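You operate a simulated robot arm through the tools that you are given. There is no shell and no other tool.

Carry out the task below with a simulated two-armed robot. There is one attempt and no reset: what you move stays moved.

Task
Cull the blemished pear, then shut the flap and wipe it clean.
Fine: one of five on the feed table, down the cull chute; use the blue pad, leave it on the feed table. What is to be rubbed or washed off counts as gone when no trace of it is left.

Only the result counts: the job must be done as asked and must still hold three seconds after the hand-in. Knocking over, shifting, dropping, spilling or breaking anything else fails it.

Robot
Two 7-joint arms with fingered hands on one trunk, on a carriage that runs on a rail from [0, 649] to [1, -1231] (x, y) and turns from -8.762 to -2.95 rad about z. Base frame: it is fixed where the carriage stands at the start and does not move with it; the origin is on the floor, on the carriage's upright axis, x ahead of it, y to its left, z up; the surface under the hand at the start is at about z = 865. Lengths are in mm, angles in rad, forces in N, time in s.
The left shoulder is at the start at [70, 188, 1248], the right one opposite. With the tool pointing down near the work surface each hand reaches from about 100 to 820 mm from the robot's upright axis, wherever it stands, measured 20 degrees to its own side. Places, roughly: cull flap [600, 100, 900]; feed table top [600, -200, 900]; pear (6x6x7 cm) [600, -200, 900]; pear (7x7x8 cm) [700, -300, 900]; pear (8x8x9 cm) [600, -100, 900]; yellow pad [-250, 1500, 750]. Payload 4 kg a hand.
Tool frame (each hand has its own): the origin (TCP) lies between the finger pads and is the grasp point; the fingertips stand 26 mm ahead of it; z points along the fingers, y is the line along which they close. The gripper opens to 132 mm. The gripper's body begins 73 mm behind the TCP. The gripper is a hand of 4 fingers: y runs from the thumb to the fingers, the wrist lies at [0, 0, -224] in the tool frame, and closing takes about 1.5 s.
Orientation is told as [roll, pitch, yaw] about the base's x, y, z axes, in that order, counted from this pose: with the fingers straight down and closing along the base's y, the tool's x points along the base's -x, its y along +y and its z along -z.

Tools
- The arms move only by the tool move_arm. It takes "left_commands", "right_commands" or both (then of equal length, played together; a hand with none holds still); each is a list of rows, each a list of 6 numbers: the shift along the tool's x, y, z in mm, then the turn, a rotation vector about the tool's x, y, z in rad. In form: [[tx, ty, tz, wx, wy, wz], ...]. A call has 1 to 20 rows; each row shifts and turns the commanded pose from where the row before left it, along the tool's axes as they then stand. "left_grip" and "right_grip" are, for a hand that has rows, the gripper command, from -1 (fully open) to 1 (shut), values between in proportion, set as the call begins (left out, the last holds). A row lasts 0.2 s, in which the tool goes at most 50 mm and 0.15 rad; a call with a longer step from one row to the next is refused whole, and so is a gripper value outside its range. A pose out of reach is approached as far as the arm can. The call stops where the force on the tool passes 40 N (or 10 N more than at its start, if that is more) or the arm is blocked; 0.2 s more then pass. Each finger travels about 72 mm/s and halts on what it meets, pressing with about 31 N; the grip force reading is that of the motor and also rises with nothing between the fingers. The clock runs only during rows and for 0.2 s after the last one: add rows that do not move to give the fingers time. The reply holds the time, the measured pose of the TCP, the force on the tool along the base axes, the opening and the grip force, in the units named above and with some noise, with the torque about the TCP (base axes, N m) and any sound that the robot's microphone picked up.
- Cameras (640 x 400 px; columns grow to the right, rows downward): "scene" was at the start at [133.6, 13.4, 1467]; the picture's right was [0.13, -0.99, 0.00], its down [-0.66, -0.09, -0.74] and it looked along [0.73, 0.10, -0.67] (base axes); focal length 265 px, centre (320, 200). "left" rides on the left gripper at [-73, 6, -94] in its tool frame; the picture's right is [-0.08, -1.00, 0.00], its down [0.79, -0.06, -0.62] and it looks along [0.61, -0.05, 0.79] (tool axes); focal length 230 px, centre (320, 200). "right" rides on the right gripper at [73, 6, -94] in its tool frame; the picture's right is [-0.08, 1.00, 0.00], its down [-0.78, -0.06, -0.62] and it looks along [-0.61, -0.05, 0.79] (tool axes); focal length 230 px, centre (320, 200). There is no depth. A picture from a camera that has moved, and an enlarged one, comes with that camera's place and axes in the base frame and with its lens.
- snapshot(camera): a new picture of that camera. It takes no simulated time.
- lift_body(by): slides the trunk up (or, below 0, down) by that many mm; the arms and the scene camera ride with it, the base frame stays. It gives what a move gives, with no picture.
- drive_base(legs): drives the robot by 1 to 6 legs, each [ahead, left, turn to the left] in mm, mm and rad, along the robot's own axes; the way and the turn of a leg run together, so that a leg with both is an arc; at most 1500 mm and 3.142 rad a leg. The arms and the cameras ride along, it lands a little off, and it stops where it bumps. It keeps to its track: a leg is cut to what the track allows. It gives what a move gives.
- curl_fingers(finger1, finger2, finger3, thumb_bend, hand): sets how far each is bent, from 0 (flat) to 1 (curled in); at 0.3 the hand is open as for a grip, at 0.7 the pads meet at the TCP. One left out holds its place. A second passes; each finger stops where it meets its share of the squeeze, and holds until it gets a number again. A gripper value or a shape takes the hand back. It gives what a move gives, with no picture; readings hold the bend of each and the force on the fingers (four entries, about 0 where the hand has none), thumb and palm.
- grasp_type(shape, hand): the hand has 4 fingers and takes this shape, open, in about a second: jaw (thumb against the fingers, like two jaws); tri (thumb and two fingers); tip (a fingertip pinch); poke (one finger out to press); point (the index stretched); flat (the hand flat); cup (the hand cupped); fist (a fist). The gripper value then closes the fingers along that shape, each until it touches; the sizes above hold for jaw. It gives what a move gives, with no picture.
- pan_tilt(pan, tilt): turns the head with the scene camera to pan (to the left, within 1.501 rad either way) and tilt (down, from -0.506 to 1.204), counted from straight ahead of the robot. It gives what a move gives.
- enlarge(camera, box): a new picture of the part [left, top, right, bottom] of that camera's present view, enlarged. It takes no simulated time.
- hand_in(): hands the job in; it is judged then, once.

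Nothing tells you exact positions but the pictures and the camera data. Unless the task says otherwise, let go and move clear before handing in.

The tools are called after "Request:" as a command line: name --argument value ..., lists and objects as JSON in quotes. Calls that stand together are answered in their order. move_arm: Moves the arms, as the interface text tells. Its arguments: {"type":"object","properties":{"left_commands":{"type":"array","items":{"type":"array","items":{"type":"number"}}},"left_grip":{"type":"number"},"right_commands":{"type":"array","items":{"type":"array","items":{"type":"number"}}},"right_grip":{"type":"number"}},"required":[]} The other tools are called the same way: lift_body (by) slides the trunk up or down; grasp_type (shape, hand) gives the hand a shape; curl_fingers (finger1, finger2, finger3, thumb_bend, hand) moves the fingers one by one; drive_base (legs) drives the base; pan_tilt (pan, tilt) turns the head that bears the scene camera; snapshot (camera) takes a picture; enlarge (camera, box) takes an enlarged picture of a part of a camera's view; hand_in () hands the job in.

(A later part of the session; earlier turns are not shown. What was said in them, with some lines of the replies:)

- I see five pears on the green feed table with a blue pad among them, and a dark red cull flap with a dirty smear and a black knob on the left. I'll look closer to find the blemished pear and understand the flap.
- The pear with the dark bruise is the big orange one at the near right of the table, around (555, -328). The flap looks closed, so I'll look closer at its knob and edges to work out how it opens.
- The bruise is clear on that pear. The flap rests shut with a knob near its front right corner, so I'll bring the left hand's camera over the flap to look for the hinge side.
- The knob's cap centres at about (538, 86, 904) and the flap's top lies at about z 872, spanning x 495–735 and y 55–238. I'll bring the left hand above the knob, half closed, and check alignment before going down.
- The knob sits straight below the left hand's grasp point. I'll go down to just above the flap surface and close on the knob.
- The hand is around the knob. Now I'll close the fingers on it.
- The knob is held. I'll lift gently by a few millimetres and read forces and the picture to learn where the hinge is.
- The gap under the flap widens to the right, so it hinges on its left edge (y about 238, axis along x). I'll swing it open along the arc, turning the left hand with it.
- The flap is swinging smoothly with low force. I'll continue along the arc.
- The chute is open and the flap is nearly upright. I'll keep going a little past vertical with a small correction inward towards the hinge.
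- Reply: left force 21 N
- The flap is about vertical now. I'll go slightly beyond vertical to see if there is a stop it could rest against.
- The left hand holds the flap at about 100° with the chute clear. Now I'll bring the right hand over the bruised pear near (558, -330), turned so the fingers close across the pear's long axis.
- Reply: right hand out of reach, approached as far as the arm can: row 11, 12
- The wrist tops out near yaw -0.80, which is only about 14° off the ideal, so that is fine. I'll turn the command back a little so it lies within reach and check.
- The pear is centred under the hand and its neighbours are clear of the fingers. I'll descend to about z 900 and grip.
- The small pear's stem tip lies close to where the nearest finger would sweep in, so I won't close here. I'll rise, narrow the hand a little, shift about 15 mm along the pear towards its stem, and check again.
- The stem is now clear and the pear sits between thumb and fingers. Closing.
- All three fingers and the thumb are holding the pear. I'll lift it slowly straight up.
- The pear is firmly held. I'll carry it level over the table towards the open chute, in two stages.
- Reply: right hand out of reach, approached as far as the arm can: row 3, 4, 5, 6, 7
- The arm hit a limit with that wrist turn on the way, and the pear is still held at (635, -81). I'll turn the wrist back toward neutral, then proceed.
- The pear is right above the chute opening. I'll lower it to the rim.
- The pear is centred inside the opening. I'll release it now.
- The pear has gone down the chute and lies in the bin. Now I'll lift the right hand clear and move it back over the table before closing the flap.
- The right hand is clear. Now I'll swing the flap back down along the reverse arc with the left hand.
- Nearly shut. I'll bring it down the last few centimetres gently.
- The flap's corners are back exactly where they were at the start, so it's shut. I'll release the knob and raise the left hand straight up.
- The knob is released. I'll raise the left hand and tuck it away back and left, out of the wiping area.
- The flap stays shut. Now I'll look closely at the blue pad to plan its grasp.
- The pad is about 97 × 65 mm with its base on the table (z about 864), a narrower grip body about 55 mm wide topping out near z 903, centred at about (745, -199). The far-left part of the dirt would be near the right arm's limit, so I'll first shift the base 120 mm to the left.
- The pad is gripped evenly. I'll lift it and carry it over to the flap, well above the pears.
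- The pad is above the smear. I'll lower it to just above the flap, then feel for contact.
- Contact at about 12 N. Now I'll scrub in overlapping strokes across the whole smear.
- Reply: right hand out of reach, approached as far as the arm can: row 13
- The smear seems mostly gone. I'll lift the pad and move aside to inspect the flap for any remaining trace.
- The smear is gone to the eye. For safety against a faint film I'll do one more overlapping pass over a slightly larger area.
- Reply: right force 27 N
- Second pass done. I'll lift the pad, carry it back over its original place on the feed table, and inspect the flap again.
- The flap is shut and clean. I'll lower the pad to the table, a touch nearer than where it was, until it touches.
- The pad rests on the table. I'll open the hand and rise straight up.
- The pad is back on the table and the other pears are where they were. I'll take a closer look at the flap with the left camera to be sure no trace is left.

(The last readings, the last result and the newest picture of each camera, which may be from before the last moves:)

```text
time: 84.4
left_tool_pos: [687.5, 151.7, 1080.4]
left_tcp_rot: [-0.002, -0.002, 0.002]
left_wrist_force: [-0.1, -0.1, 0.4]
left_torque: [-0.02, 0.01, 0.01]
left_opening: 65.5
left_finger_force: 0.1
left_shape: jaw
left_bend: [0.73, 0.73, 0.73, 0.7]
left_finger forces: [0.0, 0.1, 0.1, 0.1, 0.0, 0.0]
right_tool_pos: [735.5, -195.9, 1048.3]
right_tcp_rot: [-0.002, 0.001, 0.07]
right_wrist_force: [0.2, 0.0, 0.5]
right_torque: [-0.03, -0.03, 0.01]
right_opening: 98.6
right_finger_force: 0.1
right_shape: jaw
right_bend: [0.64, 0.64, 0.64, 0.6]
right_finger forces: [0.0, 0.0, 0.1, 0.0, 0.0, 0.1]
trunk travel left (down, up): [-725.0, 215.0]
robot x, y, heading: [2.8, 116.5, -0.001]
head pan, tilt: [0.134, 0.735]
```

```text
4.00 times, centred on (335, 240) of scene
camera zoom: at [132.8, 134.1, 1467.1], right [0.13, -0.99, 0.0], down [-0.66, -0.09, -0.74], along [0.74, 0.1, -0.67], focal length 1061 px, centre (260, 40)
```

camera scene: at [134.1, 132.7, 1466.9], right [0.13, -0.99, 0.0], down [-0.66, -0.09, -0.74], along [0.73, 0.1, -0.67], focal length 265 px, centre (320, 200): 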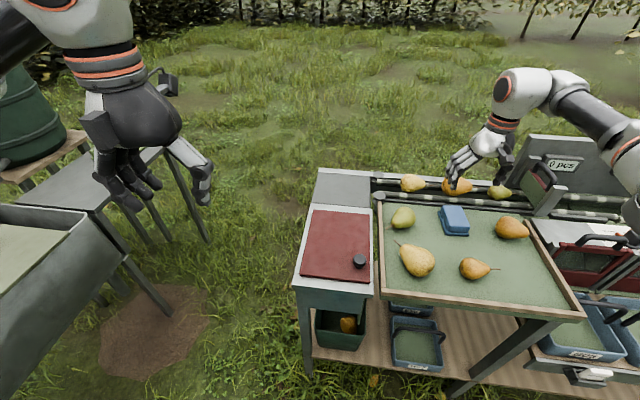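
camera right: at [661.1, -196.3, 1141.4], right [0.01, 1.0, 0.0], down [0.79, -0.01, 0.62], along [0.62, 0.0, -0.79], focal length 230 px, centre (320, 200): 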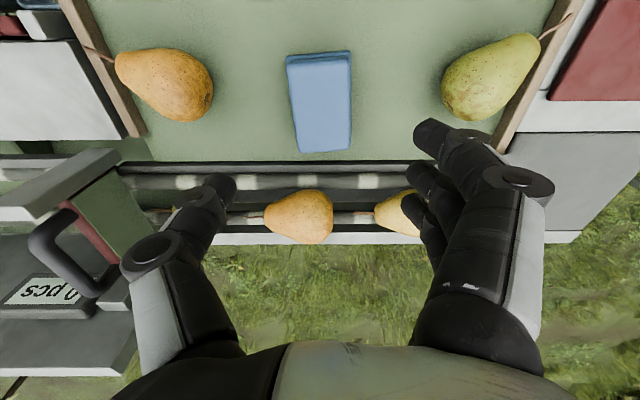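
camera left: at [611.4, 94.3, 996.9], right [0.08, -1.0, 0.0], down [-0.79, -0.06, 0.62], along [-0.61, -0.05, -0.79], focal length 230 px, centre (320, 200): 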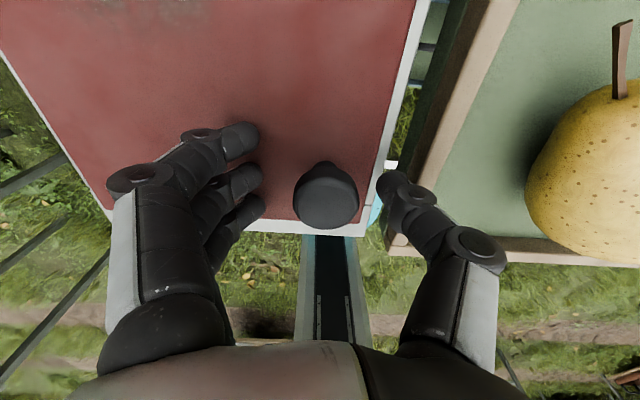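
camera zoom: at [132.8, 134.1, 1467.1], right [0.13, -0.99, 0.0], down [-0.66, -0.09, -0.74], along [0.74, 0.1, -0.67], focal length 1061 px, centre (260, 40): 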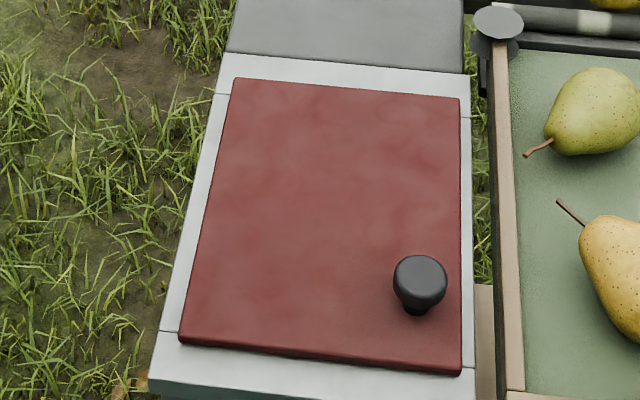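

Request:
enlarge --camera "left" --box '[255, 30, 385, 110]'

Request:
enlarge --camera "left" --box '[255, 90, 385, 170]'

Request:
enlarge --camera "left" --box '[255, 150, 385, 230]'

Request:
enlarge --camera "scene" --box '[370, 180, 560, 310]'

```text
4.92 times, centred on (320, 70) of left
camera zoom: at [760.8, 158.9, 1172.9], right [0.08, -1.0, 0.0], down [-0.79, -0.06, 0.62], along [-0.61, -0.05, -0.79], focal length 1133 px, centre (320, 840)
```

zoom: 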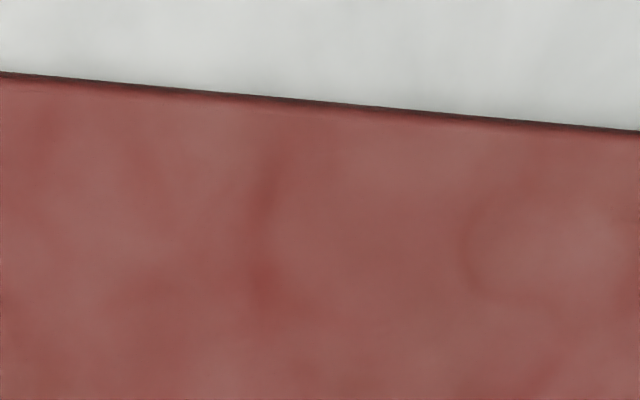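

```text
4.92 times, centred on (320, 130) of left
camera zoom: at [760.8, 158.9, 1172.9], right [0.08, -1.0, 0.0], down [-0.79, -0.06, 0.62], along [-0.61, -0.05, -0.79], focal length 1133 px, centre (320, 545)
```

zoom: 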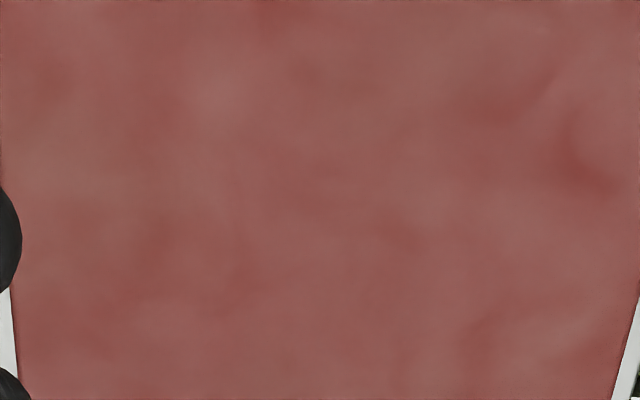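

```text
4.92 times, centred on (320, 190) of left
camera zoom: at [760.8, 158.9, 1172.9], right [0.08, -1.0, 0.0], down [-0.79, -0.06, 0.62], along [-0.61, -0.05, -0.79], focal length 1133 px, centre (320, 249)
```

zoom: 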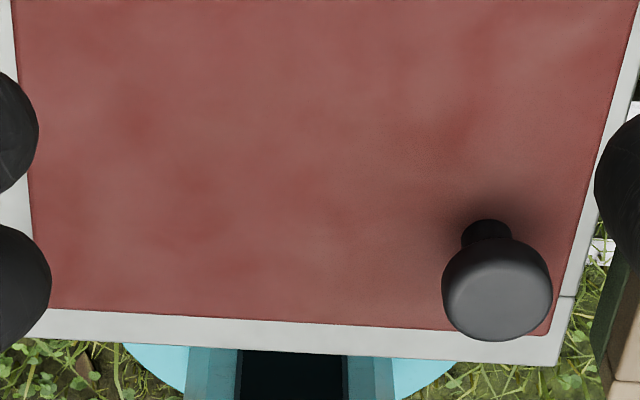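

```text
3.08 times, centred on (465, 245) of scene
camera zoom: at [132.8, 134.1, 1467.1], right [0.13, -0.99, 0.0], down [-0.66, -0.09, -0.74], along [0.74, 0.1, -0.67], focal length 816 px, centre (-126, 62)
```

zoom: 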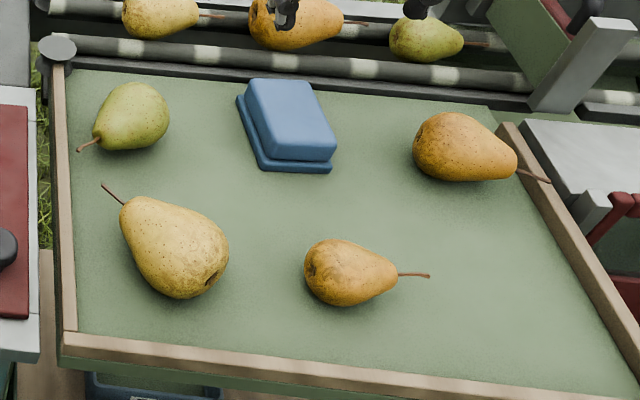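

The flap is shut with no trace of the smear, the pad and the four good pears are on the feed table, and the bruised pear is in the bin under the chute. I'll move both hands well clear before handing in.

Request:
move_arm --left_commands '[[0, 0, -40, 0, 0, 0], [31, 20, -30, 0, 0, 0], [31, 22, -30, 0, 0, 0], [31, 22, -30, 0, 0, 0], [31, 22, -20, 0, 0, 0], [31, 22, -10, 0, 0, 0], [31, 22, 0, 0, 0, 0], [31, 22, 0, 0, 0, 0], [31, 22, 0, 0, 0, 0], [0, 0, 0, 0, 0, 0]]' --right_commands '[[0, 0, -30, 0, 0, 0], [0, 0, -30, 0, 0, 0], [0, 0, -30, 0, 0, 0], [10, 0, -10, 0, 0, 0], [10, 0, 0, 0, 0, 0], [0, 0, 0, 0, 0, 0], [0, 0, 0, 0, 0, 0], [0, 0, 0, 0, 0, 0], [0, 0, 0, 0, 0, 0], [0, 0, 0, 0, 0, 0]]'

Request:
snapshot --camera "scene"

Request:
enlarge --camera "scene" --box '[290, 280, 450, 380]'

```text
time: 86.6
left_tool_pos: [441.6, 323.6, 1240.8]
left_tcp_rot: [-0.001, 0.0, 0.002]
left_wrist_force: [0.1, 0.0, -0.2]
left_torque: [0.03, 0.03, -0.04]
left_opening: 65.5
left_finger_force: 0.1
left_shape: jaw
left_bend: [0.73, 0.73, 0.73, 0.7]
left_finger forces: [0.0, 0.1, 0.1, 0.0, 0.0, 0.0]
right_tool_pos: [713.5, -199.1, 1147.5]
right_tcp_rot: [0.0, 0.001, 0.069]
right_wrist_force: [0.8, -0.8, -0.6]
right_torque: [0.0, -0.02, -0.03]
right_opening: 98.6
right_finger_force: 0.0
right_shape: jaw
right_bend: [0.64, 0.64, 0.64, 0.6]
right_finger forces: [0.0, 0.0, 0.1, 0.1, 0.0, 0.0]
trunk travel left (down, up): [-725.0, 215.0]
robot x, y, heading: [2.6, 120.7, 0.001]
head pan, tilt: [0.134, 0.735]
```

```text
taken
camera scene: at [134.3, 132.1, 1466.9], right [0.13, -0.99, 0.0], down [-0.67, -0.09, -0.74], along [0.73, 0.1, -0.67], focal length 265 px, centre (320, 200)
```

scene: 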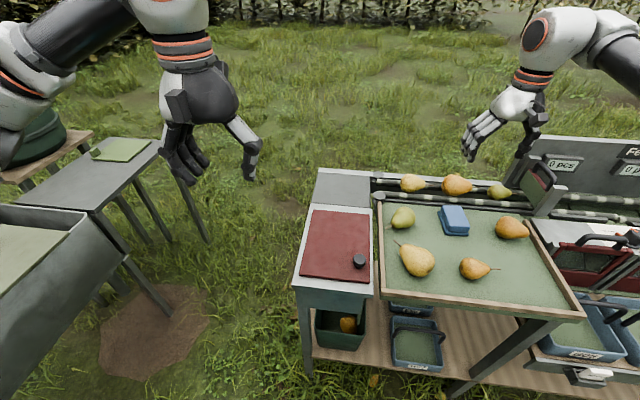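

```text
4.00 times, centred on (370, 330) of scene
camera zoom: at [134.3, 132.1, 1466.9], right [0.13, -0.99, 0.0], down [-0.67, -0.09, -0.74], along [0.73, 0.1, -0.67], focal length 1061 px, centre (120, -320)
```

zoom: 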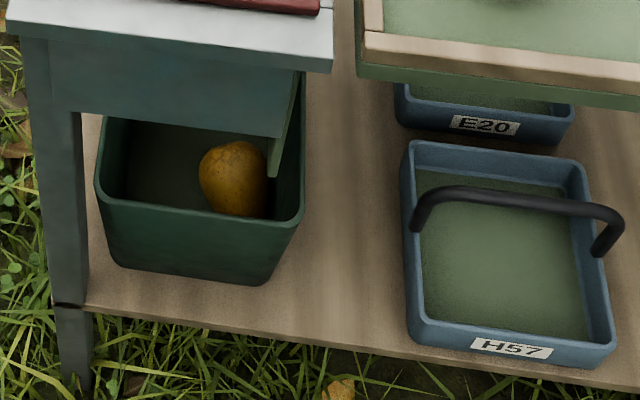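

The bruised pear lies in the cull bin, the flap is shut and clean, the blue pad rests on the feed table, and both hands are clear. Handing in now.

Request:
hand_in

```text
The job is handed in.
```

I put the bruised pear down the cull chute; it is lying in the bin underneath. The flap is shut and I wiped it twice with the blue pad. Close-up pictures from two cameras show no trace of the smear.

The blue pad is back on the feed table, about a centimetre from where it started. The other four pears are where they were, and both hands are well clear. I shifted the robot base about 120 mm to the left so the right arm could reach the whole flap.

The job is handed in, but the reply did not say whether it passed.
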